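You operate a simulated robot arm through the tools that you are given. There is no shell and no other tool. Be economical: measure what you need, move in short steps, check, and stop when the job is done.

The job below is to be done with a simulated two-armed robot. You get a single attempt, and the scene is never put back.

TASK
The compressor on the clipboard tripped on high. Switch it off, set the listed stop pressure, reset it, switch on.

The check looks at the end state, three seconds after you hand in, the way a careful person would. Anything else that was tipped, shoved, dropped, spilled or broken makes it a failure.

THE ROBOT
Two 7-joint arms with fingered hands on one trunk, on a base that drives. Base frame: it is fixed to the floor where the robot stands at the start and does not move with it; the origin is under the middle of the robot, x ahead of it, y to its left, z up. Lengths are in m, angles in degrees, forces in N, time in s.
The left shoulder is at the start at [0.07, 0.171, 1.402], the right one opposite. Places, roughly: number five switch [-0.9, -2.2, 0.9]; number four duct catch [-0.8, -1.8, 1.1]; number four duct cover [-0.7, -1.9, 1.1]; number four high black knob [-0.7, -1.9, 0.9]; number four high cover catch [-0.8, -2, 0.8]; number four low black knob [-0.5, -1.6, 0.9]; number four low cover catch [-0.6, -1.6, 0.8]; number four low grey knob [-0.5, -1.7, 0.9]; number four red reset button [-0.8, -2.1, 0.6]; number four switch [-0.7, -1.8, 0.9]; number four white reset button [-0.8, -2, 0.9]; number one duct catch [0.5, -0.1, 1.1]; number one duct cover [0.6, 0, 1.1]; number one high black knob [0.6, -0.1, 0.9]; number one high cover catch [0.5, -0.1, 0.8]; number one low black knob [0.7, 0.1, 0.9]. Payload 5 kg a hand.
Tool frame (each hand has its own): the origin (TCP) lies between the finger pads and is the grasp point; the fingertips stand 0.043 m ahead of it; z points along the fingers, y is the line along which they close. The gripper opens to 0.144 m. The gripper's body begins 0.05 m behind the TCP. The gripper is a hand of 5 fingers: y runs from the thumb to the fingers, the wrist lies at [-0.021, -0.124, -0.221] in the tool frame.
Orientation is that of the tool frame in the base frame, as a unit quaternion [w, x, y, z]. With the fingers straight down and the wrist toward the robot, the tool's x, y and z point along [0, 1, 0], [1, 0, 0] and [0, 0, -1] of the base frame.

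THE INTERFACE
- The arms move only by the tool play_rows. It takes "left_steps", "right_steps" or both (then of equal length, played together; a hand with none holds still); each is a list of rows, each a list of 6 numbers: the shift along the tool's x, y, z in units of 25 mm (1.0 is 25 mm), then the turn, a rotation vector about the tool's x, y, z in units of 4 degrees (1.0 is 4 degrees). In form: [[x, y, z, ax, ay, az], ...]. A call has 1 to 12 rows; each row shifts and turns the commanded pose from where the row before left it, along the tool's axes as they then stand. A call with a number of a shift or a turn outside -1 to 1 is refused whole. Rows are played at 5 a second. More than 0.05 m and 8.6 degrees between two rows, and nothing of the call is played. Where a pose cannot be reached the arm comes as near as it can. A force on the tool above 50 N (or 10 N above the force at the start of the call, whichever is more), or a blocked arm, ends the call early, and 0.2 s more pass. In this call time passes only in rows, and 0.2 s behind the last. It gives the time, the measured TCP pose, the force on the tool (base axes), the opening and the grip force at its end, in the units of the frame above (readings bear some noise), with the torque about the TCP (base axes, N m) and any sound that the robot's microphone picked up.
- Cameras (640 x 400 px; columns grow to the right, rows downward): "scene" is now at [0.138, -0.0586, 1.6313]; the picture's right is [-0.55, -0.83, 0.00], its down [-0.44, 0.29, -0.85] and it looks along [0.71, -0.47, -0.52] (base axes); focal length 214 px, centre (320, 200). "left" rides on the left gripper at [-0.086, -0.108, -0.168] in its tool frame; the picture's right is [-0.80, -0.28, 0.53], its down [0.54, -0.73, 0.42] and it looks along [0.27, 0.63, 0.73] (tool axes); focal length 275 px, centre (320, 200). "right" rides on the right gripper at [0.086, -0.108, -0.168] in its tool frame; the picture's right is [-0.80, 0.28, -0.53], its down [-0.54, -0.73, 0.42] and it looks along [-0.27, 0.63, 0.73] (tool axes); focal length 275 px, centre (320, 200). There is no depth. A picture from a camera that has moved, and an enlarged one, comes with that camera's place and axes in the base frame and with its lens. The place of the scene camera against the robot may be out by one fixed shift of up to 0.025 m in any direction.
- grab_frame(camera): a new picture of that camera. No time passes.
- lift_body(by): slides the trunk up (or, below 0, down) by that many m; the arms and the scene camera ride with it, the base frame stays. It gives what a move gives, with no picture.
- roll_base(legs): drives the robot by 1 to 6 legs, each [ahead, left, turn to the left] in m, m and degrees, along the robot's own axes; the way and the turn of a leg run together, so that a leg with both is an arc; at most 1.5 m and 180 degrees a leg. The arms and the cameras ride along, it lands a little off, and it stops where it bumps. It gives what a move gives.
- move_fingers(index, middle, ring, little, thumb_bend, thumb_turn, hand): sets how far each is bent, from 0 (flat) to 100 (curled in); at 30 the hand is open as for a grip, at 70 the pads meet at the TCP. One left out holds its place. A second passes; each finger stops where it meets its share of the squeeze, and holds until it gets a number again. It is the only way to open and close the hand. It gives what a move gives, with no picture; readings hold the bend of each and the force on index, middle, ring, little, thumb and palm. thumb_turn goes from beside the hand (0) to across from the fingers (100), as for a grip.
- aim_head(pan, tilt): turns the head with the scene camera to pan (to the left, within 86 degrees either way) and tilt (down, from -29 to 69), counted from straight ahead of the robot. It gives what a move gives.
- enlarge(camera, box): a new picture of the part [left, top, right, bottom] of that camera's present view, enlarged. No time passes.
- close_job(): hands the job in; it is judged then, once.

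Go step by step. Nothing tells you exact positions but the pictures and the camera data: compare them with the known pose of the tool, close in by small moves and look again before you grip or let go. The budget is 120 turns and 108 pictures, counting those below and the enlarged ones. Unless the task says otherwise, let go and move clear before handing in, and close with one line.

The tools are called after "Call:" by a JSON object that holds its "op" and its "data". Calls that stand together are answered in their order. play_rows: Moves the arms, as the interface text tells. Its arguments: {"type":"object","properties":{"left_steps":{"type":"array","items":{"type":"array","items":{"type":"number"}}},"right_steps":{"type":"array","items":{"type":"array","items":{"type":"number"}}}},"required":[]} The other tools are called the same way: lift_body (by) slides the trunk up or down; move_fingers (index, middle, ring, little, thumb_bend, thumb_turn, hand) moves the fingers one by one; roll_base (legs) drives the base; aim_head (pan, tilt) turns the head that bears the scene camera; grab_frame (camera) takes a picture; enlarge (camera, box) takes an enlarged picture of a part of a camera's view; close_job () hands the job in.

At the start:

```text
t: 0.0
left_tcp_pos: [0.7566, -0.0617, 1.4883]
left_tcp_rot: [0.0, 0.707, 0.707, 0.0]
left_ft_force: [0.8, -0.1, -0.3]
left_ft_torque: [0.01, 0.0, -0.01]
left_opening: 0.1436
left_grasp_force: 0.0
left_shape: jaw
left_bend: [30.0, 30.0, 30.0, 30.0, 30.0, 98.0]
left_finger forces: [0.1, 0.0, 0.0, 0.1, 0.0, 0.1]
right_tcp_pos: [0.497, -0.5873, 1.4996]
right_tcp_rot: [0.0, 0.707, 0.707, 0.0]
right_ft_force: [0.3, 0.5, -0.2]
right_ft_torque: [-0.01, 0.0, 0.01]
right_opening: 0.1439
right_grasp_force: 0.2
right_shape: jaw
right_bend: [30.0, 30.0, 30.0, 30.0, 30.0, 98.0]
right_finger forces: [0.0, 0.0, 0.1, 0.0, 0.0, 0.0]
trunk travel left (down, up): [-0.5, 0.44]
robot x, y, heading: [-0.0048, -0.0001, -0.0]
head pan, tilt: [-33.4, 31.6]
```

scene: 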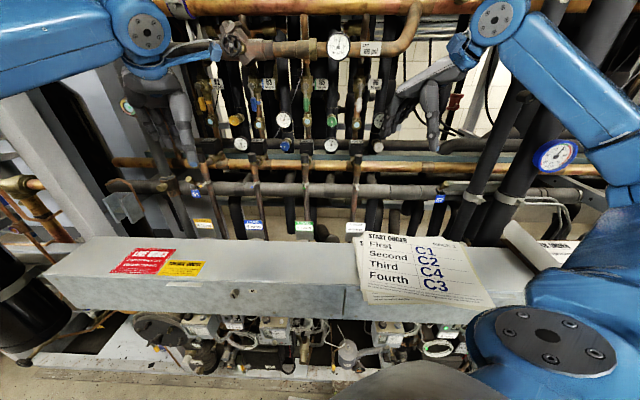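
right: 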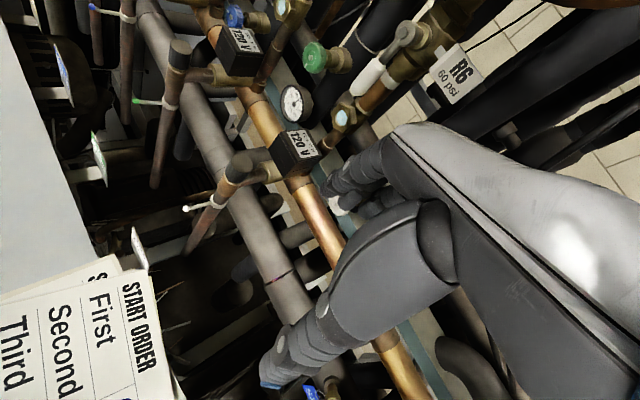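
left: 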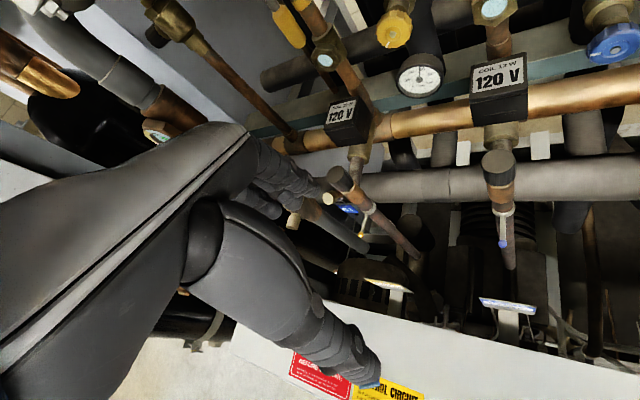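

I see a compressor rack with a duct, papers lying on it and possibly a clipboard. I'll enlarge the papers and look to either side first.

Call:
{"op": "enlarge", "data": {"camera": "scene", "box": [340, 210, 600, 370]}}

Call:
{"op": "enlarge", "data": {"camera": "scene", "box": [40, 220, 360, 400]}}

Call:
{"op": "aim_head", "data": {"pan": -80, "tilt": 30}}

```text
2.46 times, centred on (470, 290) of scene
camera zoom: at [0.138, -0.0586, 1.6313], right [-0.55, -0.83, 0.0], down [-0.44, 0.29, -0.85], along [0.71, -0.47, -0.52], focal length 528 px, centre (-49, -22)
```

zoom: 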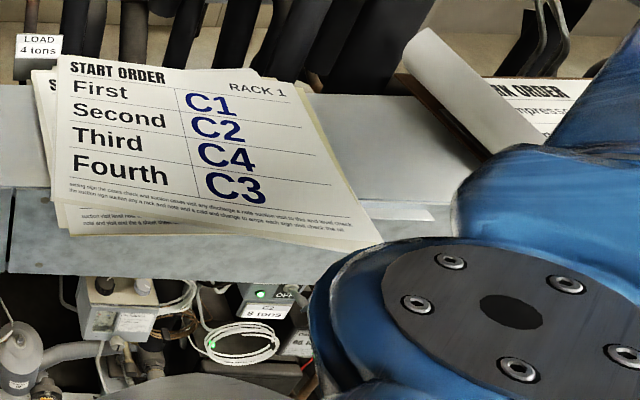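

```text
2.00 times, centred on (200, 310) of scene
camera zoom: at [0.138, -0.0586, 1.6313], right [-0.55, -0.83, 0.0], down [-0.44, 0.29, -0.85], along [0.71, -0.47, -0.52], focal length 429 px, centre (560, -20)
```

zoom: 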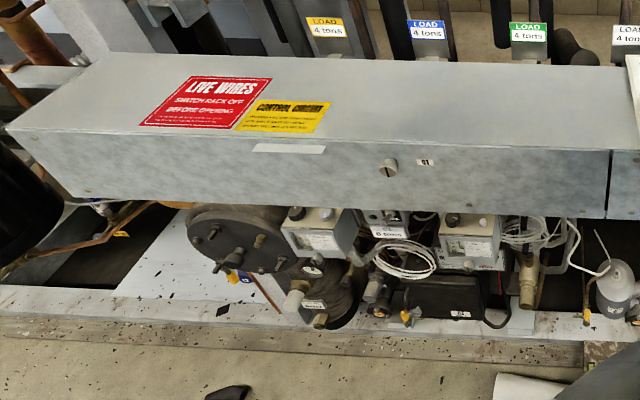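

```text
t: 1.1
left_tcp_pos: [0.7554, -0.0625, 1.4879]
left_tcp_rot: [0.0, 0.707, 0.707, 0.0]
left_ft_force: [0.1, -1.0, 1.3]
left_ft_torque: [0.04, 0.02, -0.02]
left_opening: 0.1436
left_grasp_force: 0.0
left_shape: jaw
left_bend: [30.0, 30.0, 30.0, 30.0, 30.0, 98.0]
left_finger forces: [0.0, 0.0, 0.1, 0.1, 0.0, 0.0]
right_tcp_pos: [0.4965, -0.588, 1.4986]
right_tcp_rot: [0.001, 0.707, 0.707, 0.0]
right_ft_force: [-0.7, 0.1, 0.7]
right_ft_torque: [-0.01, 0.02, 0.02]
right_opening: 0.1437
right_grasp_force: 0.0
right_shape: jaw
right_bend: [30.0, 30.0, 30.0, 30.0, 30.0, 98.0]
right_finger forces: [0.0, 0.0, 0.0, 0.0, 0.0, 0.0]
trunk travel left (down, up): [-0.5, 0.44]
robot x, y, heading: [-0.0021, -0.0043, -0.1]
head pan, tilt: [-80.0, 30.0]
```

A partly hidden sheet ("…ON ORDER / …mpressor") lies further right on the rack, probably on the clipboard. Looking that way now.

Call:
{"op": "grab_frame", "data": {"camera": "scene"}}

```text
102 pictures are left
camera scene: at [0.0789, -0.0982, 1.6337], right [-0.98, -0.17, 0.0], down [-0.09, 0.49, -0.87], along [0.15, -0.85, -0.5], focal length 214 px, centre (320, 200)
```

scene: 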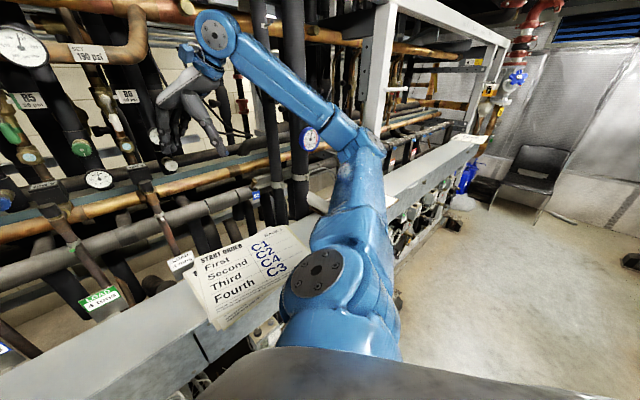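

The rack runs along about [-0.56, -0.83], and the clipboard is hidden behind my right arm. I'll back away from the rack and drive along it to the right, then turn to face it.

Call:
{"op": "roll_base", "data": {"legs": [[-0.25, 0.16, 0], [-0.45, -0.66, 0]]}}

Call:
{"op": "aim_head", "data": {"pan": -33, "tilt": 35}}

Call:
{"op": "grab_frame", "data": {"camera": "scene"}}

```text
t: 7.1
left_tcp_pos: [0.0577, -0.5533, 1.4877]
left_tcp_rot: [-0.001, 0.703, 0.711, -0.001]
left_ft_force: [0.7, -0.1, 0.7]
left_ft_torque: [-0.02, -0.01, 0.01]
left_opening: 0.1437
left_grasp_force: 0.2
left_shape: jaw
left_bend: [30.0, 30.0, 30.0, 30.0, 30.0, 98.0]
left_finger forces: [0.0, 0.1, 0.0, 0.0, 0.0, 0.1]
right_tcp_pos: [-0.1964, -1.0804, 1.4994]
right_tcp_rot: [0.0, 0.703, 0.711, 0.0]
right_ft_force: [0.3, 0.3, 0.4]
right_ft_torque: [-0.04, 0.02, 0.0]
right_opening: 0.1438
right_grasp_force: 0.1
right_shape: jaw
right_bend: [30.0, 30.0, 30.0, 30.0, 30.0, 98.0]
right_finger forces: [0.1, 0.0, 0.0, 0.0, 0.0, 0.1]
trunk travel left (down, up): [-0.5, 0.44]
robot x, y, heading: [-0.701, -0.4944, 0.5]
head pan, tilt: [-80.0, 30.0]
```

```text
t: 8.2
left_tcp_pos: [0.0566, -0.5531, 1.488]
left_tcp_rot: [-0.001, 0.703, 0.711, 0.0]
left_ft_force: [0.0, -0.2, -0.1]
left_ft_torque: [-0.03, 0.01, -0.03]
left_opening: 0.1433
left_grasp_force: 0.1
left_shape: jaw
left_bend: [30.0, 30.0, 30.0, 30.0, 30.0, 98.0]
left_finger forces: [0.0, 0.0, 0.1, 0.0, 0.0, 0.0]
right_tcp_pos: [-0.1978, -1.0809, 1.5]
right_tcp_rot: [0.001, 0.703, 0.711, 0.0]
right_ft_force: [-0.3, 0.7, 0.2]
right_ft_torque: [0.01, 0.01, -0.03]
right_opening: 0.1433
right_grasp_force: 0.1
right_shape: jaw
right_bend: [30.0, 30.0, 30.0, 30.0, 30.0, 98.0]
right_finger forces: [0.0, 0.0, 0.0, 0.0, 0.1, 0.0]
trunk travel left (down, up): [-0.5, 0.44]
robot x, y, heading: [-0.698, -0.4958, 0.7]
head pan, tilt: [-33.0, 35.0]
```

```text
101 pictures are left
camera scene: at [-0.5622, -0.5538, 1.6259], right [-0.54, -0.84, 0.0], down [-0.48, 0.31, -0.82], along [0.69, -0.44, -0.57], focal length 214 px, centre (320, 200)
```

scene: 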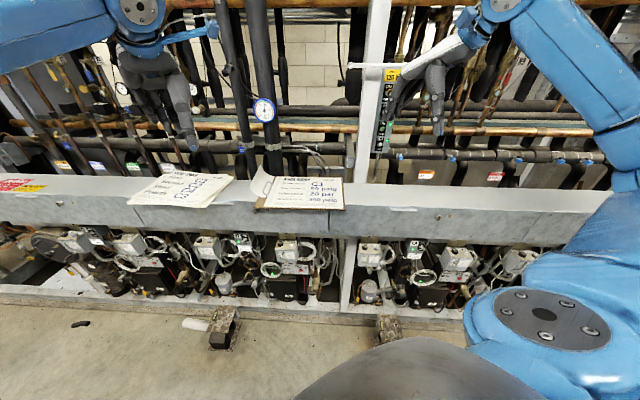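

Call:
{"op": "enlarge", "data": {"camera": "scene", "box": [245, 165, 355, 220]}}

Call:
{"op": "enlarge", "data": {"camera": "scene", "box": [20, 190, 340, 310]}}

Call:
{"op": "enlarge", "data": {"camera": "scene", "box": [320, 190, 560, 330]}}

```text
5.82 times, centred on (300, 192) of scene
camera zoom: at [-0.5622, -0.5538, 1.6259], right [-0.54, -0.84, 0.0], down [-0.48, 0.31, -0.82], along [0.69, -0.44, -0.57], focal length 1248 px, centre (436, 244)
```

zoom: 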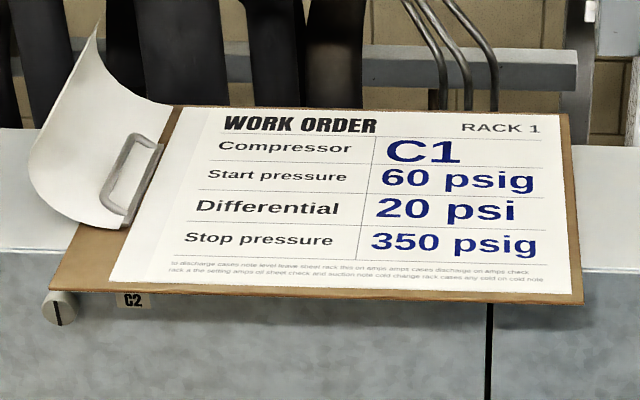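

```text
2.00 times, centred on (180, 250) of scene
camera zoom: at [-0.5622, -0.5538, 1.6259], right [-0.54, -0.84, 0.0], down [-0.48, 0.31, -0.82], along [0.69, -0.44, -0.57], focal length 429 px, centre (600, 100)
```

zoom: 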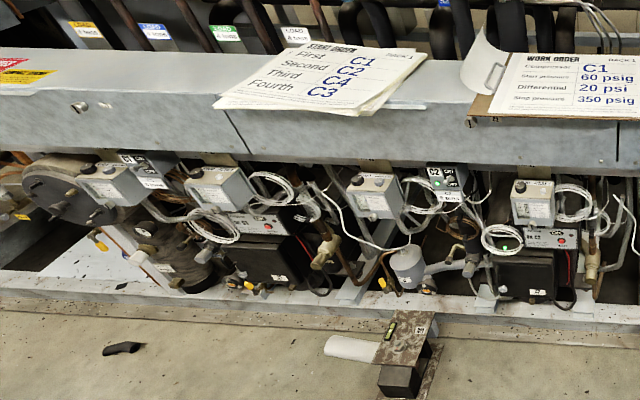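

```text
2.67 times, centred on (440, 260) of scene
camera zoom: at [-0.5622, -0.5538, 1.6259], right [-0.54, -0.84, 0.0], down [-0.48, 0.31, -0.82], along [0.69, -0.44, -0.57], focal length 572 px, centre (0, 40)
```

zoom: 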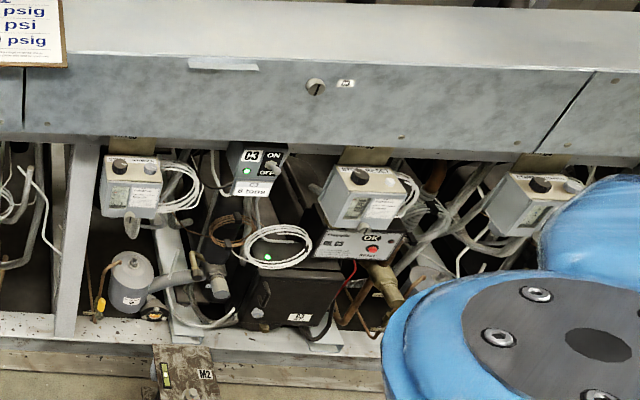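

The clipboard says C1, stop pressure 350 psig. C1 is the leftmost compressor, near [0.55, -0.05]. I'll drive to stand in front of it, facing the rack and well back, then turn.

Call:
{"op": "roll_base", "data": {"legs": [[0.39, 1.02, 0], [0, 0, -34.5]]}}

Call:
{"op": "aim_head", "data": {"pan": 0, "tilt": 35}}

Call:
{"op": "grab_frame", "data": {"camera": "scene"}}

```text
t: 15.4
left_tcp_pos: [0.2757, 0.0192, 1.4875]
left_tcp_rot: [0.0, 0.887, 0.463, 0.0]
left_ft_force: [-0.1, -0.8, 0.6]
left_ft_torque: [-0.02, 0.03, 0.0]
left_opening: 0.1435
left_grasp_force: 0.1
left_shape: jaw
left_bend: [30.0, 30.0, 30.0, 30.0, 30.0, 98.0]
left_finger forces: [0.1, 0.0, 0.0, 0.0, 0.0, 0.0]
right_tcp_pos: [-0.2379, -0.2625, 1.4999]
right_tcp_rot: [0.001, 0.886, 0.463, -0.001]
right_ft_force: [0.5, -0.1, -0.8]
right_ft_torque: [-0.01, 0.06, 0.01]
right_opening: 0.1438
right_grasp_force: 0.1
right_shape: jaw
right_bend: [30.0, 30.0, 30.0, 30.0, 30.0, 98.0]
right_finger forces: [0.0, 0.0, 0.1, 0.1, 0.0, 0.1]
trunk travel left (down, up): [-0.5, 0.44]
robot x, y, heading: [-0.3087, 0.5038, -34.9]
head pan, tilt: [-33.0, 35.0]
```

```text
t: 16.4
left_tcp_pos: [0.2757, 0.0185, 1.4872]
left_tcp_rot: [0.001, 0.887, 0.463, 0.0]
left_ft_force: [0.7, 0.8, 0.3]
left_ft_torque: [0.0, -0.01, 0.02]
left_opening: 0.1435
left_grasp_force: 0.1
left_shape: jaw
left_bend: [30.0, 30.0, 30.0, 30.0, 30.0, 98.0]
left_finger forces: [0.0, 0.0, 0.1, 0.0, 0.0, 0.0]
right_tcp_pos: [-0.239, -0.2629, 1.4998]
right_tcp_rot: [0.0, 0.886, 0.463, 0.0]
right_ft_force: [-0.5, 0.2, -0.3]
right_ft_torque: [0.04, -0.01, 0.02]
right_opening: 0.1437
right_grasp_force: 0.0
right_shape: jaw
right_bend: [30.0, 30.0, 30.0, 30.0, 30.0, 98.0]
right_finger forces: [0.0, 0.0, 0.0, 0.1, 0.0, 0.0]
trunk travel left (down, up): [-0.5, 0.44]
robot x, y, heading: [-0.3063, 0.5018, -34.9]
head pan, tilt: [0.0, 35.0]
```

```text
97 pictures are left
camera scene: at [-0.1833, 0.4143, 1.6259], right [-0.57, -0.82, 0.0], down [-0.47, 0.33, -0.82], along [0.67, -0.47, -0.57], focal length 214 px, centre (320, 200)
```

scene: 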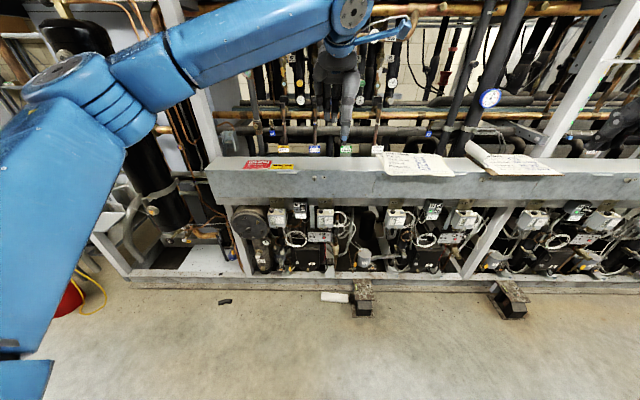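

I'm facing C1. I'll enlarge its controls before lowering the trunk.

Call:
{"op": "enlarge", "data": {"camera": "scene", "box": [225, 190, 385, 290]}}

Call:
{"op": "lift_body", "data": {"by": -0.38}}

Call:
{"op": "grab_frame", "data": {"camera": "scene"}}

```text
4.00 times, centred on (305, 240) of scene
camera zoom: at [-0.1833, 0.4143, 1.6259], right [-0.57, -0.82, 0.0], down [-0.47, 0.33, -0.82], along [0.67, -0.47, -0.57], focal length 858 px, centre (380, 40)
```

zoom: 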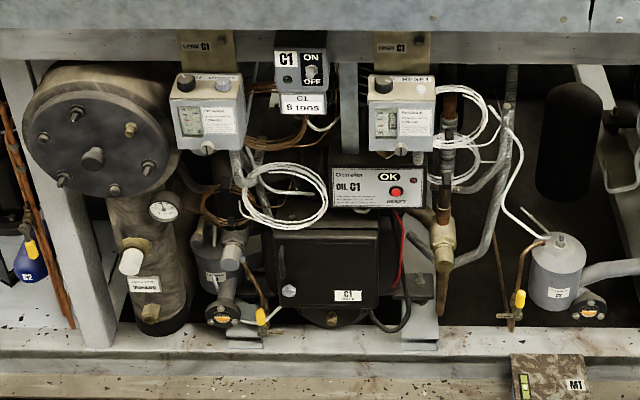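

```text
t: 20.0
left_tcp_pos: [0.2745, 0.0182, 1.1084]
left_tcp_rot: [-0.001, 0.887, 0.463, 0.0]
left_ft_force: [0.4, 0.5, 0.2]
left_ft_torque: [0.01, 0.03, -0.02]
left_opening: 0.1438
left_grasp_force: 0.0
left_shape: jaw
left_bend: [30.0, 30.0, 30.0, 30.0, 30.0, 98.0]
left_finger forces: [0.0, 0.1, 0.0, 0.1, 0.1, 0.0]
right_tcp_pos: [-0.2396, -0.2625, 1.1202]
right_tcp_rot: [0.0, 0.886, 0.463, 0.0]
right_ft_force: [0.7, -0.5, -0.8]
right_ft_torque: [-0.05, -0.02, -0.01]
right_opening: 0.1436
right_grasp_force: 0.1
right_shape: jaw
right_bend: [30.0, 30.0, 30.0, 30.0, 30.0, 98.0]
right_finger forces: [0.1, 0.1, 0.0, 0.1, 0.0, 0.0]
trunk travel left (down, up): [-0.12, 0.82]
robot x, y, heading: [-0.307, 0.5013, -34.7]
head pan, tilt: [0.0, 35.0]
```

```text
95 pictures are left
camera scene: at [-0.1833, 0.4147, 1.246], right [-0.57, -0.82, 0.0], down [-0.47, 0.33, -0.82], along [0.67, -0.47, -0.57], focal length 214 px, centre (320, 200)
```

scene: 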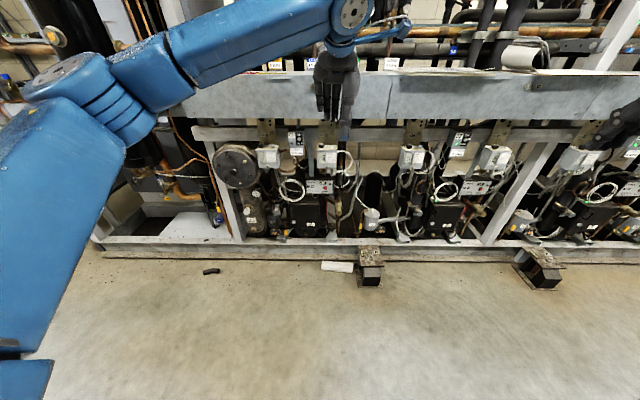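

The left box is labelled LOW and the right one HIGH, with a black knob and a RESET button on top. Zooming in on the HIGH box and the switch.

Call:
{"op": "enlarge", "data": {"camera": "scene", "box": [304, 126, 352, 176]}}

Call:
{"op": "enlarge", "data": {"camera": "scene", "box": [250, 116, 346, 206]}}

```text
8.00 times, centred on (328, 151) of scene
camera zoom: at [-0.1833, 0.4147, 1.246], right [-0.57, -0.82, 0.0], down [-0.47, 0.33, -0.82], along [0.67, -0.47, -0.57], focal length 1716 px, centre (256, 592)
```

zoom: 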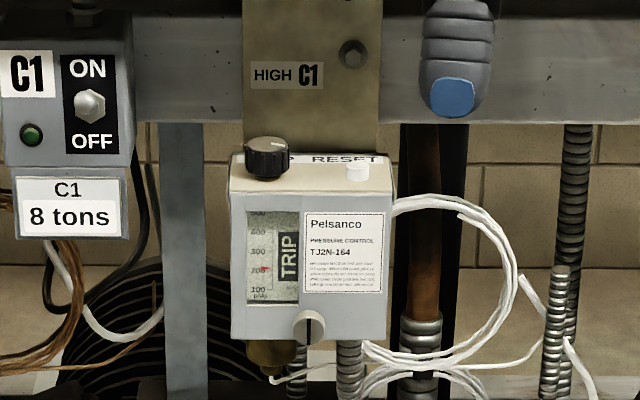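

```text
4.44 times, centred on (298, 161) of scene
camera zoom: at [-0.1833, 0.4147, 1.246], right [-0.57, -0.82, 0.0], down [-0.47, 0.33, -0.82], along [0.67, -0.47, -0.57], focal length 953 px, centre (418, 373)
```

zoom: 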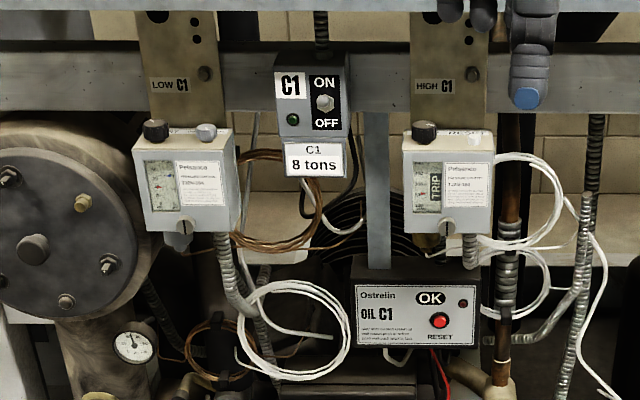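

HIGH C1 shows TRIP with the pointer near 200, and its black knob is at about [0.60, -0.14, 0.885]. The toggle is at about [0.64, -0.05, 0.92], and the duct overhangs at z≈1.0. I'll tuck the left arm away and turn the right hand to point at the rack.

Call:
{"op": "play_rows", "data": {"left_steps": [[1, -0.7, 0, 0, 0, 0], [1, -0.7, 0, 0, 0, 0], [1, -0.7, 0, 0, 0, 0], [1, -0.7, 0, 0, 0, 0], [1, -0.7, 0, 0, 0, 0], [1, -0.7, 0, 0, 0, 0], [1, -0.7, 0, 0, 0, 0], [1, -0.7, 0, 0, 0, 0], [1, -0.7, 0, 0, 0, 0], [1, -0.7, 0, 0, 0, 0], [1, -0.7, 0, 0, 0, 0], [1, -0.7, 0, 0, 0, 0]], "right_steps": [[0, 0, 0, -1, 1, 1], [0, 0, 0, -1, 1, 1], [0, 0, 0, -1, 1, 1], [0, 0, 0, -1, 1, 1], [0, 0, 0, -1, 1, 1], [0, 0, 0, -1, 1, 1], [0, 0, 0, -1, 1, 1], [0, 0, 0, -1, 1, 1], [0, 0, 0, -1, 1, 1], [0, 0, 0, -1, 1, 1], [0, 0, 0, -1, 1, 1], [0, 0, 0, -1, 1, 1]]}}

Call:
{"op": "play_rows", "data": {"right_steps": [[0, 0, 0, -1, 1, 1], [0, 0, 0, -1, 1, 1], [0, 0, 0, -1, 1, 1], [0, 0, 0, -1, 1, 1], [0, 0, 0, -1, 1, 1], [0, 0, 0, -0.32, 0.32, 0.32]]}}

Call:
{"op": "aim_head", "data": {"pan": -20, "tilt": 35}}

Call:
{"op": "grab_frame", "data": {"camera": "scene"}}

```text
t: 22.6
left_tcp_pos: [0.2706, 0.3881, 1.1065]
left_tcp_rot: [0.0, 0.887, 0.462, 0.0]
left_ft_force: [-0.4, 0.0, -0.1]
left_ft_torque: [-0.04, -0.02, -0.01]
left_opening: 0.1436
left_grasp_force: 0.0
left_shape: jaw
left_bend: [30.0, 30.0, 30.0, 30.0, 30.0, 98.0]
left_finger forces: [0.0, 0.0, 0.1, 0.0, 0.1, 0.0]
right_tcp_pos: [-0.2412, -0.2623, 1.121]
right_tcp_rot: [0.164, 0.84, 0.006, 0.517]
right_ft_force: [-1.1, 1.0, 0.7]
right_ft_torque: [0.0, 0.03, 0.0]
right_opening: 0.1437
right_grasp_force: 0.1
right_shape: jaw
right_bend: [30.0, 30.0, 30.0, 30.0, 30.0, 98.0]
right_finger forces: [0.0, 0.0, 0.1, 0.0, 0.1, 0.1]
trunk travel left (down, up): [-0.12, 0.82]
robot x, y, heading: [-0.313, 0.5028, -35.0]
head pan, tilt: [0.0, 35.0]
```

```text
t: 24.0
left_tcp_pos: [0.2706, 0.3851, 1.1076]
left_tcp_rot: [0.001, 0.887, 0.463, 0.0]
left_ft_force: [0.8, -0.8, 0.5]
left_ft_torque: [-0.01, 0.0, 0.0]
left_opening: 0.1436
left_grasp_force: 0.1
left_shape: jaw
left_bend: [30.0, 30.0, 30.0, 30.0, 30.0, 98.0]
left_finger forces: [0.2, 0.0, 0.1, 0.1, 0.1, 0.0]
right_tcp_pos: [-0.2374, -0.3065, 1.1323]
right_tcp_rot: [0.213, 0.674, -0.213, 0.675]
right_ft_force: [0.0, -0.2, 0.5]
right_ft_torque: [0.0, -0.01, -0.03]
right_opening: 0.1438
right_grasp_force: 0.0
right_shape: jaw
right_bend: [30.0, 30.0, 30.0, 30.0, 30.0, 98.0]
right_finger forces: [0.1, 0.0, 0.0, 0.0, 0.1, 0.1]
right hand out of reach, approached as far as the arm can: row 2, 3, 4, 5
trunk travel left (down, up): [-0.12, 0.82]
robot x, y, heading: [-0.3078, 0.5013, -35.0]
head pan, tilt: [0.0, 35.0]
```

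```text
t: 24.9
left_tcp_pos: [0.2707, 0.3859, 1.107]
left_tcp_rot: [0.0, 0.887, 0.462, 0.0]
left_ft_force: [-0.7, -0.6, -1.1]
left_ft_torque: [0.0, 0.0, 0.01]
left_opening: 0.1438
left_grasp_force: 0.0
left_shape: jaw
left_bend: [30.0, 30.0, 30.0, 30.0, 30.0, 98.0]
left_finger forces: [0.0, 0.0, 0.0, 0.1, 0.0, 0.0]
right_tcp_pos: [-0.2368, -0.3061, 1.1326]
right_tcp_rot: [0.212, 0.675, -0.212, 0.675]
right_ft_force: [-0.3, 0.0, 0.4]
right_ft_torque: [0.0, 0.06, -0.01]
right_opening: 0.1437
right_grasp_force: 0.0
right_shape: jaw
right_bend: [30.0, 30.0, 30.0, 30.0, 30.0, 98.0]
right_finger forces: [0.0, 0.0, 0.0, 0.0, 0.1, 0.0]
trunk travel left (down, up): [-0.12, 0.82]
robot x, y, heading: [-0.3085, 0.5043, -34.8]
head pan, tilt: [-20.0, 35.0]
```

```text
92 pictures are left
camera scene: at [-0.2048, 0.3932, 1.246], right [-0.82, -0.57, 0.0], down [-0.33, 0.47, -0.82], along [0.47, -0.67, -0.57], focal length 214 px, centre (320, 200)
```

scene: 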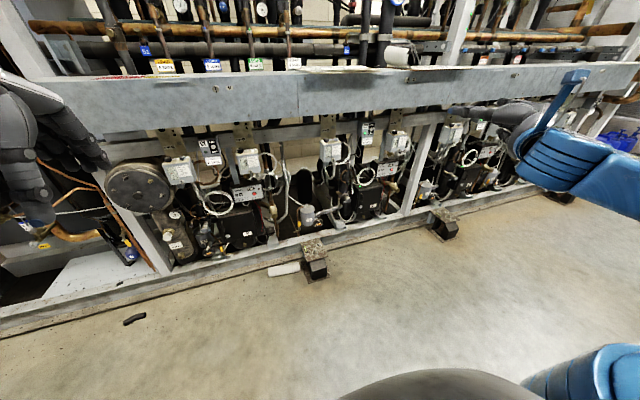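

The right hand now points at the rack. I'll bring it inward in front of my body, below duct height but short of the rack.

Call:
{"op": "play_rows", "data": {"right_steps": [[-0.3, -1, 0.3, 0, 0, 0], [-0.3, -1, 0.3, 0, 0, 0], [-0.3, -1, 0.3, 0, 0, 0], [-0.3, -1, 0.3, 0, 0, 0], [-0.3, -1, 0.3, 0, 0, 0], [-0.3, -1, 0.3, 0, 0, 0], [-0.3, -1, 0.3, 0, 0, 0], [-0.3, -1, 0.3, 0, 0, 0], [-0.3, -1, 0.3, 0, 0, 0], [-0.3, -1, 0.3, 0, 0, 0], [-0.3, -1, 0.3, 0, 0, 0], [-0.3, -1, 0.3, 0, 0, 0]]}}

Call:
{"op": "play_rows", "data": {"right_steps": [[-0.5, -1, 0.6, 0, 0, 0], [-0.5, -1, 0.6, 0, 0, 0], [-0.5, -1, 0.6, 0, 0, 0], [-0.5, -1, 0.6, 0, 0, 0], [-0.5, -1, 0.6, 0, 0, 0], [-0.5, -1, 0.6, 0, 0, 0], [-0.5, -1, 0.6, 0, 0, 0], [-0.5, -1, 0.6, 0, 0, 0], [-0.5, -1, 0.6, 0, 0, 0]]}}

Call:
{"op": "aim_head", "data": {"pan": 0, "tilt": 30}}

Call:
{"op": "grab_frame", "data": {"camera": "scene"}}

Call:
{"op": "grab_frame", "data": {"camera": "right"}}

```text
t: 27.4
left_tcp_pos: [0.2715, 0.3869, 1.1079]
left_tcp_rot: [0.0, 0.886, 0.463, -0.001]
left_ft_force: [0.2, 1.2, -0.4]
left_ft_torque: [-0.02, -0.01, 0.0]
left_opening: 0.1437
left_grasp_force: 0.0
left_shape: jaw
left_bend: [30.0, 30.0, 30.0, 30.0, 30.0, 98.0]
left_finger forces: [0.1, 0.1, 0.0, 0.0, 0.0, 0.1]
right_tcp_pos: [-0.114, -0.2701, 1.1054]
right_tcp_rot: [0.212, 0.675, -0.211, 0.674]
right_ft_force: [-0.1, 0.6, -0.6]
right_ft_torque: [0.02, 0.01, 0.0]
right_opening: 0.1438
right_grasp_force: 0.0
right_shape: jaw
right_bend: [30.0, 30.0, 30.0, 30.0, 30.0, 97.0]
right_finger forces: [0.1, 0.0, 0.0, 0.0, 0.0, 0.0]
right hand out of reach, approached as far as the arm can: row 1, 2, 3, 4, 5, 6, 7, 8, 9, 10, 11, 12
trunk travel left (down, up): [-0.12, 0.82]
robot x, y, heading: [-0.3107, 0.5012, -35.0]
head pan, tilt: [-20.0, 35.0]
```

```text
t: 29.6
left_tcp_pos: [0.2701, 0.384, 1.1057]
left_tcp_rot: [0.0, 0.887, 0.462, 0.0]
left_ft_force: [0.4, 1.0, 0.9]
left_ft_torque: [0.01, -0.02, 0.04]
left_opening: 0.1436
left_grasp_force: 0.0
left_shape: jaw
left_bend: [30.0, 30.0, 30.0, 30.0, 30.0, 98.0]
left_finger forces: [0.0, 0.1, 0.1, 0.0, 0.0, 0.0]
right_tcp_pos: [0.1022, -0.1514, 1.2102]
right_tcp_rot: [0.247, 0.552, -0.175, 0.777]
right_ft_force: [0.7, -0.7, -1.4]
right_ft_torque: [-0.03, -0.03, -0.01]
right_opening: 0.1442
right_grasp_force: 0.0
right_shape: jaw
right_bend: [30.0, 30.0, 30.0, 30.0, 30.0, 98.0]
right_finger forces: [0.0, 0.0, 0.0, 0.0, 0.1, 0.0]
right hand out of reach, approached as far as the arm can: row 1, 2
trunk travel left (down, up): [-0.12, 0.82]
robot x, y, heading: [-0.3102, 0.5024, -35.2]
head pan, tilt: [-20.0, 35.0]
stopped in row 9 (right hand): the arm was blocked; the commanded pose is now the measured one
```

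```text
t: 30.5
left_tcp_pos: [0.2712, 0.3846, 1.1068]
left_tcp_rot: [-0.001, 0.886, 0.463, -0.001]
left_ft_force: [0.3, -1.0, 0.6]
left_ft_torque: [-0.01, 0.0, 0.02]
left_opening: 0.1438
left_grasp_force: 0.0
left_shape: jaw
left_bend: [30.0, 30.0, 30.0, 30.0, 30.0, 98.0]
left_finger forces: [0.1, 0.0, 0.0, 0.0, 0.0, 0.0]
right_tcp_pos: [0.1042, -0.1501, 1.2095]
right_tcp_rot: [0.246, 0.554, -0.174, 0.776]
right_ft_force: [1.2, 0.1, -0.1]
right_ft_torque: [-0.04, 0.01, 0.01]
right_opening: 0.1439
right_grasp_force: 0.0
right_shape: jaw
right_bend: [30.0, 30.0, 30.0, 30.0, 30.0, 98.0]
right_finger forces: [0.0, 0.0, 0.1, 0.1, 0.0, 0.1]
trunk travel left (down, up): [-0.12, 0.82]
robot x, y, heading: [-0.3087, 0.501, -35.0]
head pan, tilt: [0.0, 30.0]
```

```text
91 pictures are left
camera scene: at [-0.1811, 0.4131, 1.2537], right [-0.57, -0.82, 0.0], down [-0.41, 0.29, -0.87], along [0.71, -0.5, -0.5], focal length 214 px, centre (320, 200)
```

scene: 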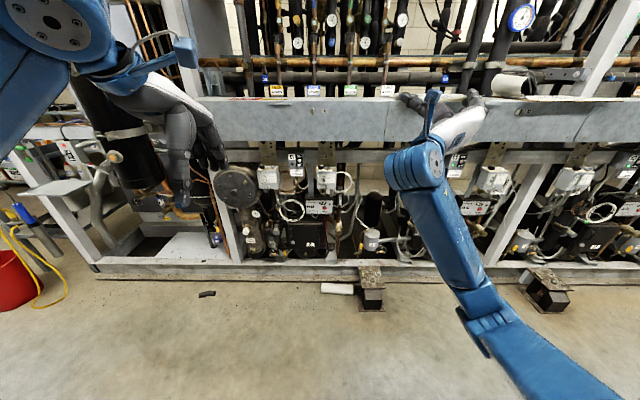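

```text
90 pictures are left
camera right: at [0.0143, 0.0464, 1.2358], right [-0.36, -0.09, -0.93], down [0.89, 0.26, -0.38], along [0.28, -0.96, -0.01], focal length 275 px, centre (320, 200)
```

right: 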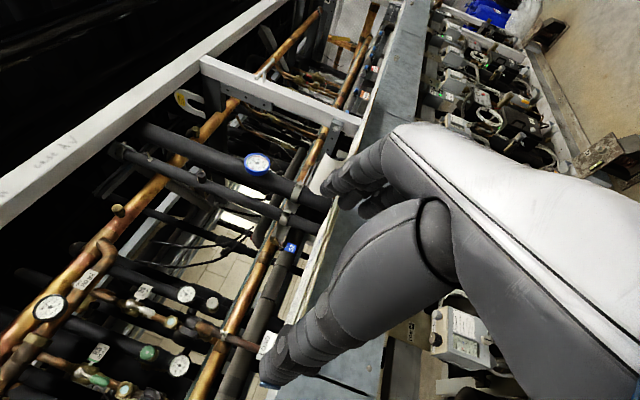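

The arm can't manage that roll at this height (y to the right), so it drifted up. I'll pull back and roll the hand the other way, through y-up, and check what it can reach.

Call:
{"op": "play_rows", "data": {"right_steps": [[0, 0, -1, 0, 0, -1], [0, 0, -1, 0, 0, -1], [0, 0, -1, 0, 0, -1], [0, 0, -1, 0, 0, -1], [0, 0, 0, 0, 0, -1], [0, 0, 0, 0, 0, -1], [0, 0, 0, 0, 0, -1], [0, 0, 0, 0, 0, -1], [0, 0, 0, 0, 0, -1], [0, 0, 0, 0, 0, -1], [0, 0, 0, 0, 0, -1], [0, 0, 0, 0, 0, -1]]}}

Call:
{"op": "play_rows", "data": {"right_steps": [[0, 0, 0, 0, 0, -1], [0, 0, 0, 0, 0, -1], [0, 0, 0, 0, 0, -1], [0, 0, 0, 0, 0, -1], [0, 0, 0, 0, 0, -1], [0, 0, 0, 0, 0, -1], [0, 0, 0, 0, 0, -1], [0, 0, 0, 1, 0, -1], [0, 0, 0, 1, 0, -1], [0, 0, 0, 1, 0, -1], [0, 0, 0, 1, 0, -0.5], [0, 0, 0, 0.7, 0, 0]]}}

Call:
{"op": "grab_frame", "data": {"camera": "scene"}}

```text
t: 33.1
left_tcp_pos: [0.2712, 0.3858, 1.1067]
left_tcp_rot: [0.0, 0.887, 0.463, 0.0]
left_ft_force: [0.0, 0.0, 0.5]
left_ft_torque: [0.01, 0.04, 0.0]
left_opening: 0.144
left_grasp_force: 0.1
left_shape: jaw
left_bend: [30.0, 30.0, 30.0, 30.0, 30.0, 98.0]
left_finger forces: [0.0, 0.0, 0.0, 0.0, 0.0, 0.0]
right_tcp_pos: [0.0264, -0.0952, 1.1769]
right_tcp_rot: [0.54, 0.577, 0.066, 0.609]
right_ft_force: [-0.4, -0.1, 0.4]
right_ft_torque: [-0.01, -0.03, 0.03]
right_opening: 0.1439
right_grasp_force: 0.1
right_shape: jaw
right_bend: [30.0, 30.0, 30.0, 30.0, 30.0, 98.0]
right_finger forces: [0.0, 0.0, 0.0, 0.0, 0.0, 0.0]
trunk travel left (down, up): [-0.12, 0.82]
robot x, y, heading: [-0.3104, 0.5025, -34.9]
head pan, tilt: [0.0, 30.0]
```

```text
t: 35.7
left_tcp_pos: [0.2716, 0.3854, 1.1063]
left_tcp_rot: [0.0, 0.887, 0.463, -0.001]
left_ft_force: [0.3, -0.2, -0.1]
left_ft_torque: [0.0, -0.02, 0.0]
left_opening: 0.1435
left_grasp_force: 0.0
left_shape: jaw
left_bend: [30.0, 30.0, 30.0, 30.0, 30.0, 98.0]
left_finger forces: [0.0, 0.0, 0.0, 0.0, 0.0, 0.0]
right_tcp_pos: [0.0361, -0.1019, 1.1774]
right_tcp_rot: [0.626, 0.619, 0.338, 0.334]
right_ft_force: [0.6, -0.7, -0.2]
right_ft_torque: [0.02, -0.01, 0.01]
right_opening: 0.1441
right_grasp_force: 0.0
right_shape: jaw
right_bend: [30.0, 30.0, 30.0, 30.0, 30.0, 98.0]
right_finger forces: [0.0, 0.0, 0.1, 0.0, 0.0, 0.0]
right hand out of reach, approached as far as the arm can: row 11, 12
trunk travel left (down, up): [-0.12, 0.82]
robot x, y, heading: [-0.3106, 0.5036, -35.2]
head pan, tilt: [0.0, 30.0]
```

```text
89 pictures are left
camera scene: at [-0.1812, 0.4134, 1.2537], right [-0.57, -0.82, 0.0], down [-0.41, 0.29, -0.87], along [0.71, -0.5, -0.5], focal length 214 px, centre (320, 200)
```

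scene: 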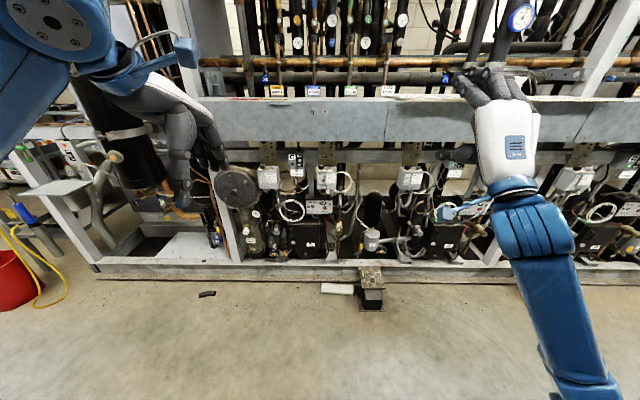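

Now y is up. I'll try another 90° of roll, so y points left.

Call:
{"op": "play_rows", "data": {"right_steps": [[0, 0, 0, 0, 0, -1], [0, 0, 0, 0, 0, -1], [0, 0, 0, 0, 0, -1], [0, 0, 0, 0, 0, -1], [0, 0, 0, 0, 0, -1], [0, 0, 0, 0, 0, -1], [0, 0, 0, 0, 0, -1], [0, 0, 0, 0, 0, -1], [0, 0, 0, 0, 0, -1], [0, 0, 0, 0, 0, -1], [0, 0, 0, 0, 0, -1]]}}

Call:
{"op": "play_rows", "data": {"right_steps": [[0, 0, 0, 0, 0, -1], [0, 0, 0, 0, 0, -1], [0, 0, 0, 0, 0, -1], [0, 0, 0, 0, 0, -1], [0, 0, 0, 0, 0, -1], [0, 0, 0, 0, 0, -1], [0, 0, 0, 0, 0, -1], [0, 0, 0, 0, 0, -1], [0, 0, 0, 0, 0, -1], [0, 0, 0, 0, 0, -1], [0, 0, 0, 0, 0, -1], [0, 0, 0, 0, 0, -0.5]]}}

Call:
{"op": "grab_frame", "data": {"camera": "scene"}}

```text
t: 38.1
left_tcp_pos: [0.2706, 0.3857, 1.1072]
left_tcp_rot: [0.0, 0.887, 0.463, 0.0]
left_ft_force: [-0.6, 0.6, 1.0]
left_ft_torque: [0.01, -0.01, -0.01]
left_opening: 0.1437
left_grasp_force: 0.1
left_shape: jaw
left_bend: [30.0, 30.0, 30.0, 30.0, 30.0, 98.0]
left_finger forces: [0.0, 0.0, 0.0, 0.0, 0.0, 0.0]
right_tcp_pos: [0.0346, -0.1024, 1.1777]
right_tcp_rot: [0.705, 0.448, 0.545, 0.075]
right_ft_force: [0.9, -0.3, -1.0]
right_ft_torque: [0.0, 0.01, -0.01]
right_opening: 0.1441
right_grasp_force: 0.1
right_shape: jaw
right_bend: [30.0, 30.0, 30.0, 30.0, 30.0, 98.0]
right_finger forces: [0.1, 0.1, 0.0, 0.1, 0.1, 0.0]
trunk travel left (down, up): [-0.12, 0.82]
robot x, y, heading: [-0.3106, 0.5012, -34.7]
head pan, tilt: [0.0, 30.0]
```

```text
t: 40.7
left_tcp_pos: [0.2688, 0.3854, 1.107]
left_tcp_rot: [-0.001, 0.887, 0.462, -0.001]
left_ft_force: [-0.7, 0.0, -0.6]
left_ft_torque: [0.0, 0.01, -0.02]
left_opening: 0.1435
left_grasp_force: 0.0
left_shape: jaw
left_bend: [30.0, 30.0, 30.0, 30.0, 30.0, 98.0]
left_finger forces: [0.1, 0.1, 0.0, 0.0, 0.0, 0.0]
right_tcp_pos: [0.0342, -0.1034, 1.1774]
right_tcp_rot: [0.678, 0.201, 0.676, -0.207]
right_ft_force: [0.3, -0.3, -0.4]
right_ft_torque: [0.01, -0.03, 0.01]
right_opening: 0.1438
right_grasp_force: 0.1
right_shape: jaw
right_bend: [30.0, 30.0, 30.0, 30.0, 30.0, 98.0]
right_finger forces: [0.1, 0.0, 0.1, 0.1, 0.0, 0.0]
trunk travel left (down, up): [-0.12, 0.82]
robot x, y, heading: [-0.309, 0.5026, -35.1]
head pan, tilt: [0.0, 30.0]
```

```text
88 pictures are left
camera scene: at [-0.1812, 0.4133, 1.2537], right [-0.57, -0.82, 0.0], down [-0.41, 0.29, -0.87], along [0.71, -0.5, -0.5], focal length 214 px, centre (320, 200)
```

scene: 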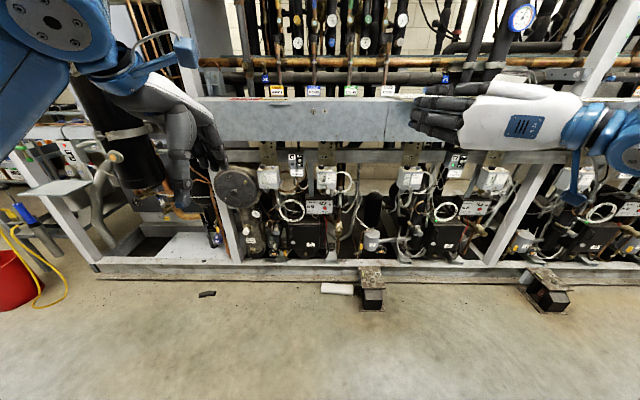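

This pose is reachable: the palm faces the rack, the fingers point left, and the index should be the lowest. I'll curl the other fingers and look at what sticks out.

Call:
{"op": "move_fingers", "data": {"hand": "right", "middle": 100, "ring": 100, "little": 100, "index": 40, "thumb_bend": 40}}

Call:
{"op": "enlarge", "data": {"camera": "scene", "box": [380, 50, 600, 220]}}

Call:
{"op": "grab_frame", "data": {"camera": "right"}}

```text
t: 41.7
left_tcp_pos: [0.2713, 0.3854, 1.1056]
left_tcp_rot: [-0.001, 0.887, 0.462, -0.001]
left_ft_force: [0.3, -0.4, 0.0]
left_ft_torque: [0.01, 0.01, -0.03]
left_opening: 0.1438
left_grasp_force: 0.0
left_shape: jaw
left_bend: [30.0, 30.0, 30.0, 30.0, 30.0, 98.0]
left_finger forces: [0.0, 0.0, 0.0, 0.0, 0.0, 0.0]
right_tcp_pos: [0.0331, -0.1035, 1.1784]
right_tcp_rot: [0.678, 0.2, 0.676, -0.207]
right_ft_force: [-1.0, 0.1, 0.1]
right_ft_torque: [-0.01, 0.02, 0.02]
right_opening: 0.1151
right_grasp_force: 0.0
right_shape: fingers
right_bend: [40.0, 100.0, 100.0, 100.0, 40.0, 98.0]
right_finger forces: [0.0, 0.0, 0.0, 0.1, 0.0, 0.1]
trunk travel left (down, up): [-0.12, 0.82]
robot x, y, heading: [-0.3105, 0.5024, -34.9]
head pan, tilt: [0.0, 30.0]
```

```text
2.35 times, centred on (490, 135) of scene
camera zoom: at [-0.1812, 0.4133, 1.2537], right [-0.57, -0.82, 0.0], down [-0.41, 0.29, -0.87], along [0.71, -0.5, -0.5], focal length 505 px, centre (-80, 353)
```

zoom: 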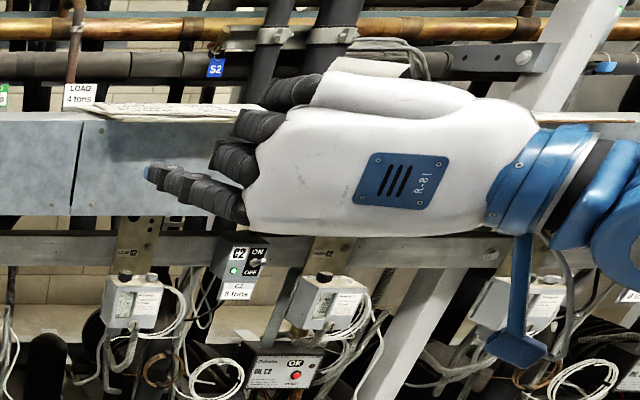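

```text
86 pictures are left
camera right: at [-0.1657, -0.1021, 1.0913], right [-0.29, 0.54, 0.79], down [-0.05, -0.83, 0.55], along [0.96, 0.12, 0.27], focal length 275 px, centre (320, 200)
```

right: 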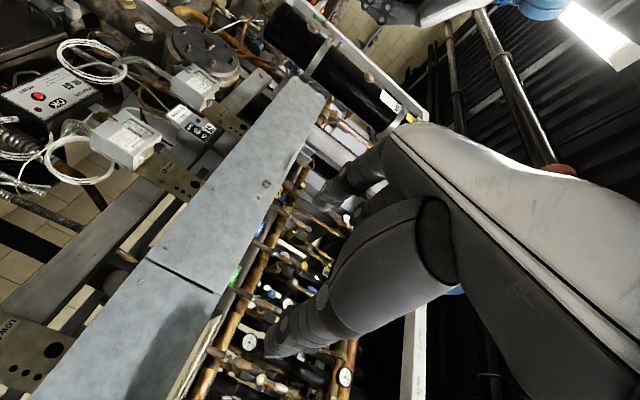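

The index tip (blue) stands out ahead of the curled fingers. I'll lower the hand and centre it in front of C1 before driving in.

Call:
{"op": "play_rows", "data": {"right_steps": [[0.75, 0.9, 0, 0, 0, 0], [0.75, 0.9, 0, 0, 0, 0], [0.75, 0.9, 0, 0, 0, 0], [0.75, 0.9, 0, 0, 0, 0], [0.75, 0.9, 0, 0, 0, 0], [0.75, 0.9, 0, 0, 0, 0], [0.75, 0.9, 0, 0, 0, 0], [0.75, 0.9, 0, 0, 0, 0], [0.75, 0.9, 0, 0, 0, 0], [0.75, 0.9, 0, 0, 0, 0], [0.75, 0.9, 0, 0, 0, 0], [0.75, 0.9, 0, 0, 0, 0]]}}

Call:
{"op": "grab_frame", "data": {"camera": "scene"}}

Call:
{"op": "grab_frame", "data": {"camera": "right"}}

```text
t: 44.3
left_tcp_pos: [0.2718, 0.3865, 1.1068]
left_tcp_rot: [0.0, 0.886, 0.463, 0.0]
left_ft_force: [0.0, 0.5, -0.6]
left_ft_torque: [-0.01, 0.03, -0.02]
left_opening: 0.1436
left_grasp_force: 0.1
left_shape: jaw
left_bend: [30.0, 30.0, 30.0, 30.0, 30.0, 98.0]
left_finger forces: [0.0, 0.0, 0.0, 0.0, 0.0, 0.0]
right_tcp_pos: [0.1909, 0.1168, 0.9503]
right_tcp_rot: [0.678, 0.201, 0.676, -0.208]
right_ft_force: [-0.1, -0.8, 0.2]
right_ft_torque: [0.03, 0.0, 0.02]
right_opening: 0.1148
right_grasp_force: 0.0
right_shape: fingers
right_bend: [40.0, 100.0, 100.0, 100.0, 40.0, 98.0]
right_finger forces: [0.0, 0.0, 0.0, 0.1, 0.0, 0.0]
right hand out of reach, approached as far as the arm can: row 7
trunk travel left (down, up): [-0.12, 0.82]
robot x, y, heading: [-0.3118, 0.5016, -35.1]
head pan, tilt: [0.0, 30.0]
```

```text
85 pictures are left
camera scene: at [-0.1806, 0.4136, 1.2538], right [-0.57, -0.82, 0.0], down [-0.41, 0.29, -0.87], along [0.71, -0.5, -0.5], focal length 214 px, centre (320, 200)
```

scene: 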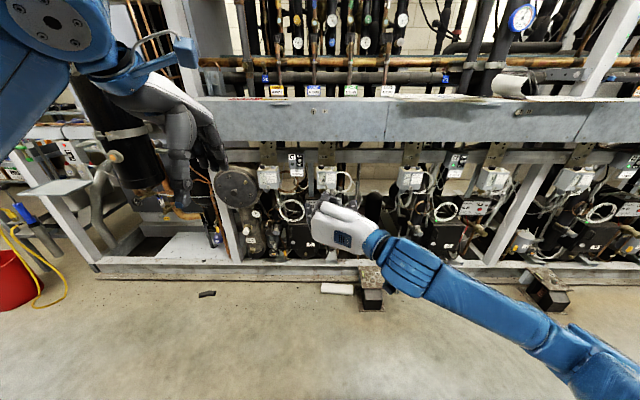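

```text
84 pictures are left
camera right: at [-0.0092, 0.1181, 0.8636], right [-0.29, 0.54, 0.79], down [-0.05, -0.83, 0.55], along [0.96, 0.12, 0.27], focal length 275 px, centre (320, 200)
```

right: 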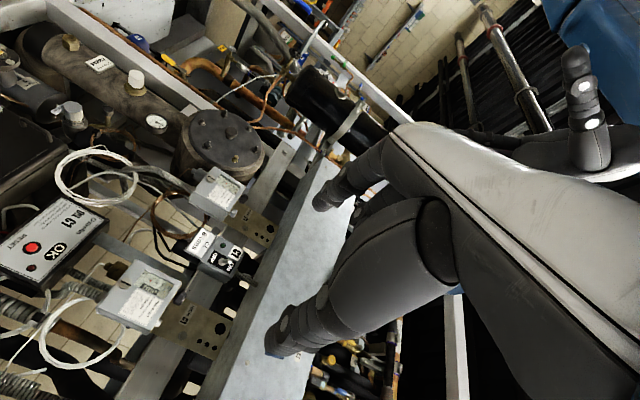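

Driving forward 0.22 m towards the rack; both hands stay clear of it.

Call:
{"op": "roll_base", "data": {"legs": [[0.22, 0.0, 0]]}}

Call:
{"op": "grab_frame", "data": {"camera": "scene"}}

Call:
{"op": "grab_frame", "data": {"camera": "right"}}

```text
t: 46.0
left_tcp_pos: [0.4506, 0.2629, 1.1061]
left_tcp_rot: [-0.001, 0.886, 0.464, 0.0]
left_ft_force: [-0.7, -0.7, -0.5]
left_ft_torque: [0.02, 0.07, -0.04]
left_opening: 0.1437
left_grasp_force: 0.1
left_shape: jaw
left_bend: [30.0, 30.0, 30.0, 30.0, 30.0, 98.0]
left_finger forces: [0.0, 0.1, 0.0, 0.1, 0.0, 0.0]
right_tcp_pos: [0.3705, -0.0061, 0.9499]
right_tcp_rot: [0.678, 0.199, 0.677, -0.205]
right_ft_force: [0.8, 0.2, -1.3]
right_ft_torque: [-0.01, -0.03, 0.05]
right_opening: 0.1149
right_grasp_force: 0.1
right_shape: fingers
right_bend: [40.0, 100.0, 100.0, 100.0, 40.0, 98.0]
right_finger forces: [0.1, 0.1, 0.0, 0.1, 0.0, 0.0]
trunk travel left (down, up): [-0.12, 0.82]
robot x, y, heading: [-0.1328, 0.3777, -34.8]
head pan, tilt: [0.0, 30.0]
```

```text
83 pictures are left
camera scene: at [-0.0014, 0.2887, 1.2536], right [-0.57, -0.82, 0.0], down [-0.41, 0.29, -0.87], along [0.71, -0.49, -0.5], focal length 214 px, centre (320, 200)
```

scene: 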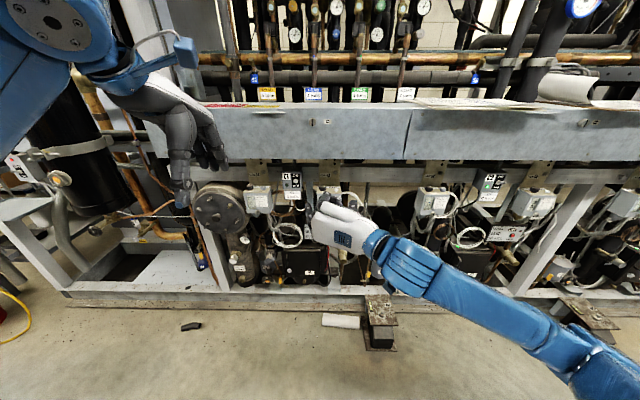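

```text
82 pictures are left
camera right: at [0.171, -0.0059, 0.8632], right [-0.29, 0.54, 0.79], down [-0.04, -0.83, 0.55], along [0.96, 0.13, 0.27], focal length 275 px, centre (320, 200)
```

right: 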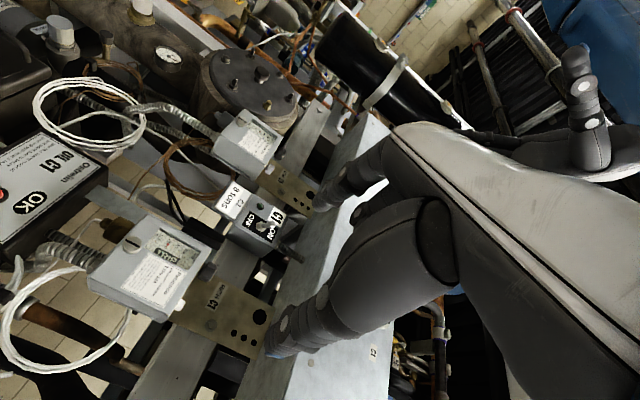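

Now I'll zoom both views to locate the toggle and the index tip.

Call:
{"op": "enlarge", "data": {"camera": "right", "box": [180, 130, 420, 280]}}

Call:
{"op": "enlarge", "data": {"camera": "scene", "box": [240, 150, 400, 250]}}

```text
2.67 times, centred on (300, 205) of right
camera zoom: at [0.171, -0.0059, 0.8632], right [-0.29, 0.54, 0.79], down [-0.04, -0.83, 0.55], along [0.96, 0.13, 0.27], focal length 734 px, centre (373, 187)
```

zoom: 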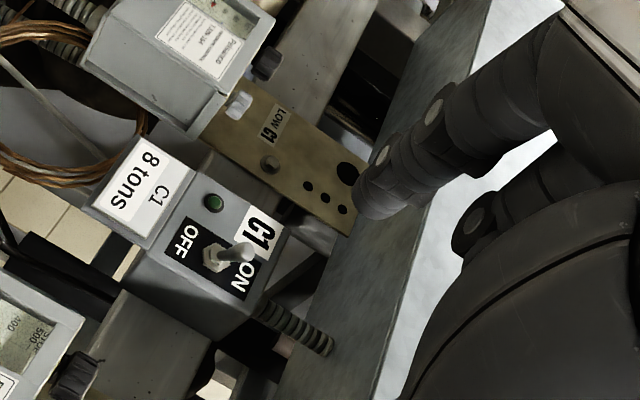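

```text
4.00 times, centred on (320, 200) of scene
camera zoom: at [-0.0014, 0.2887, 1.2536], right [-0.57, -0.82, 0.0], down [-0.41, 0.29, -0.87], along [0.71, -0.49, -0.5], focal length 858 px, centre (320, 200)
```

zoom: 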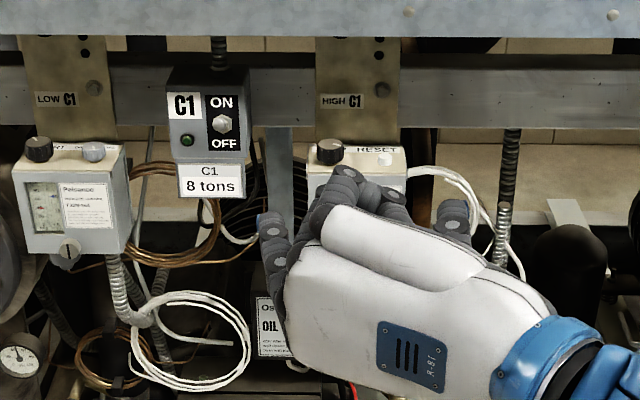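

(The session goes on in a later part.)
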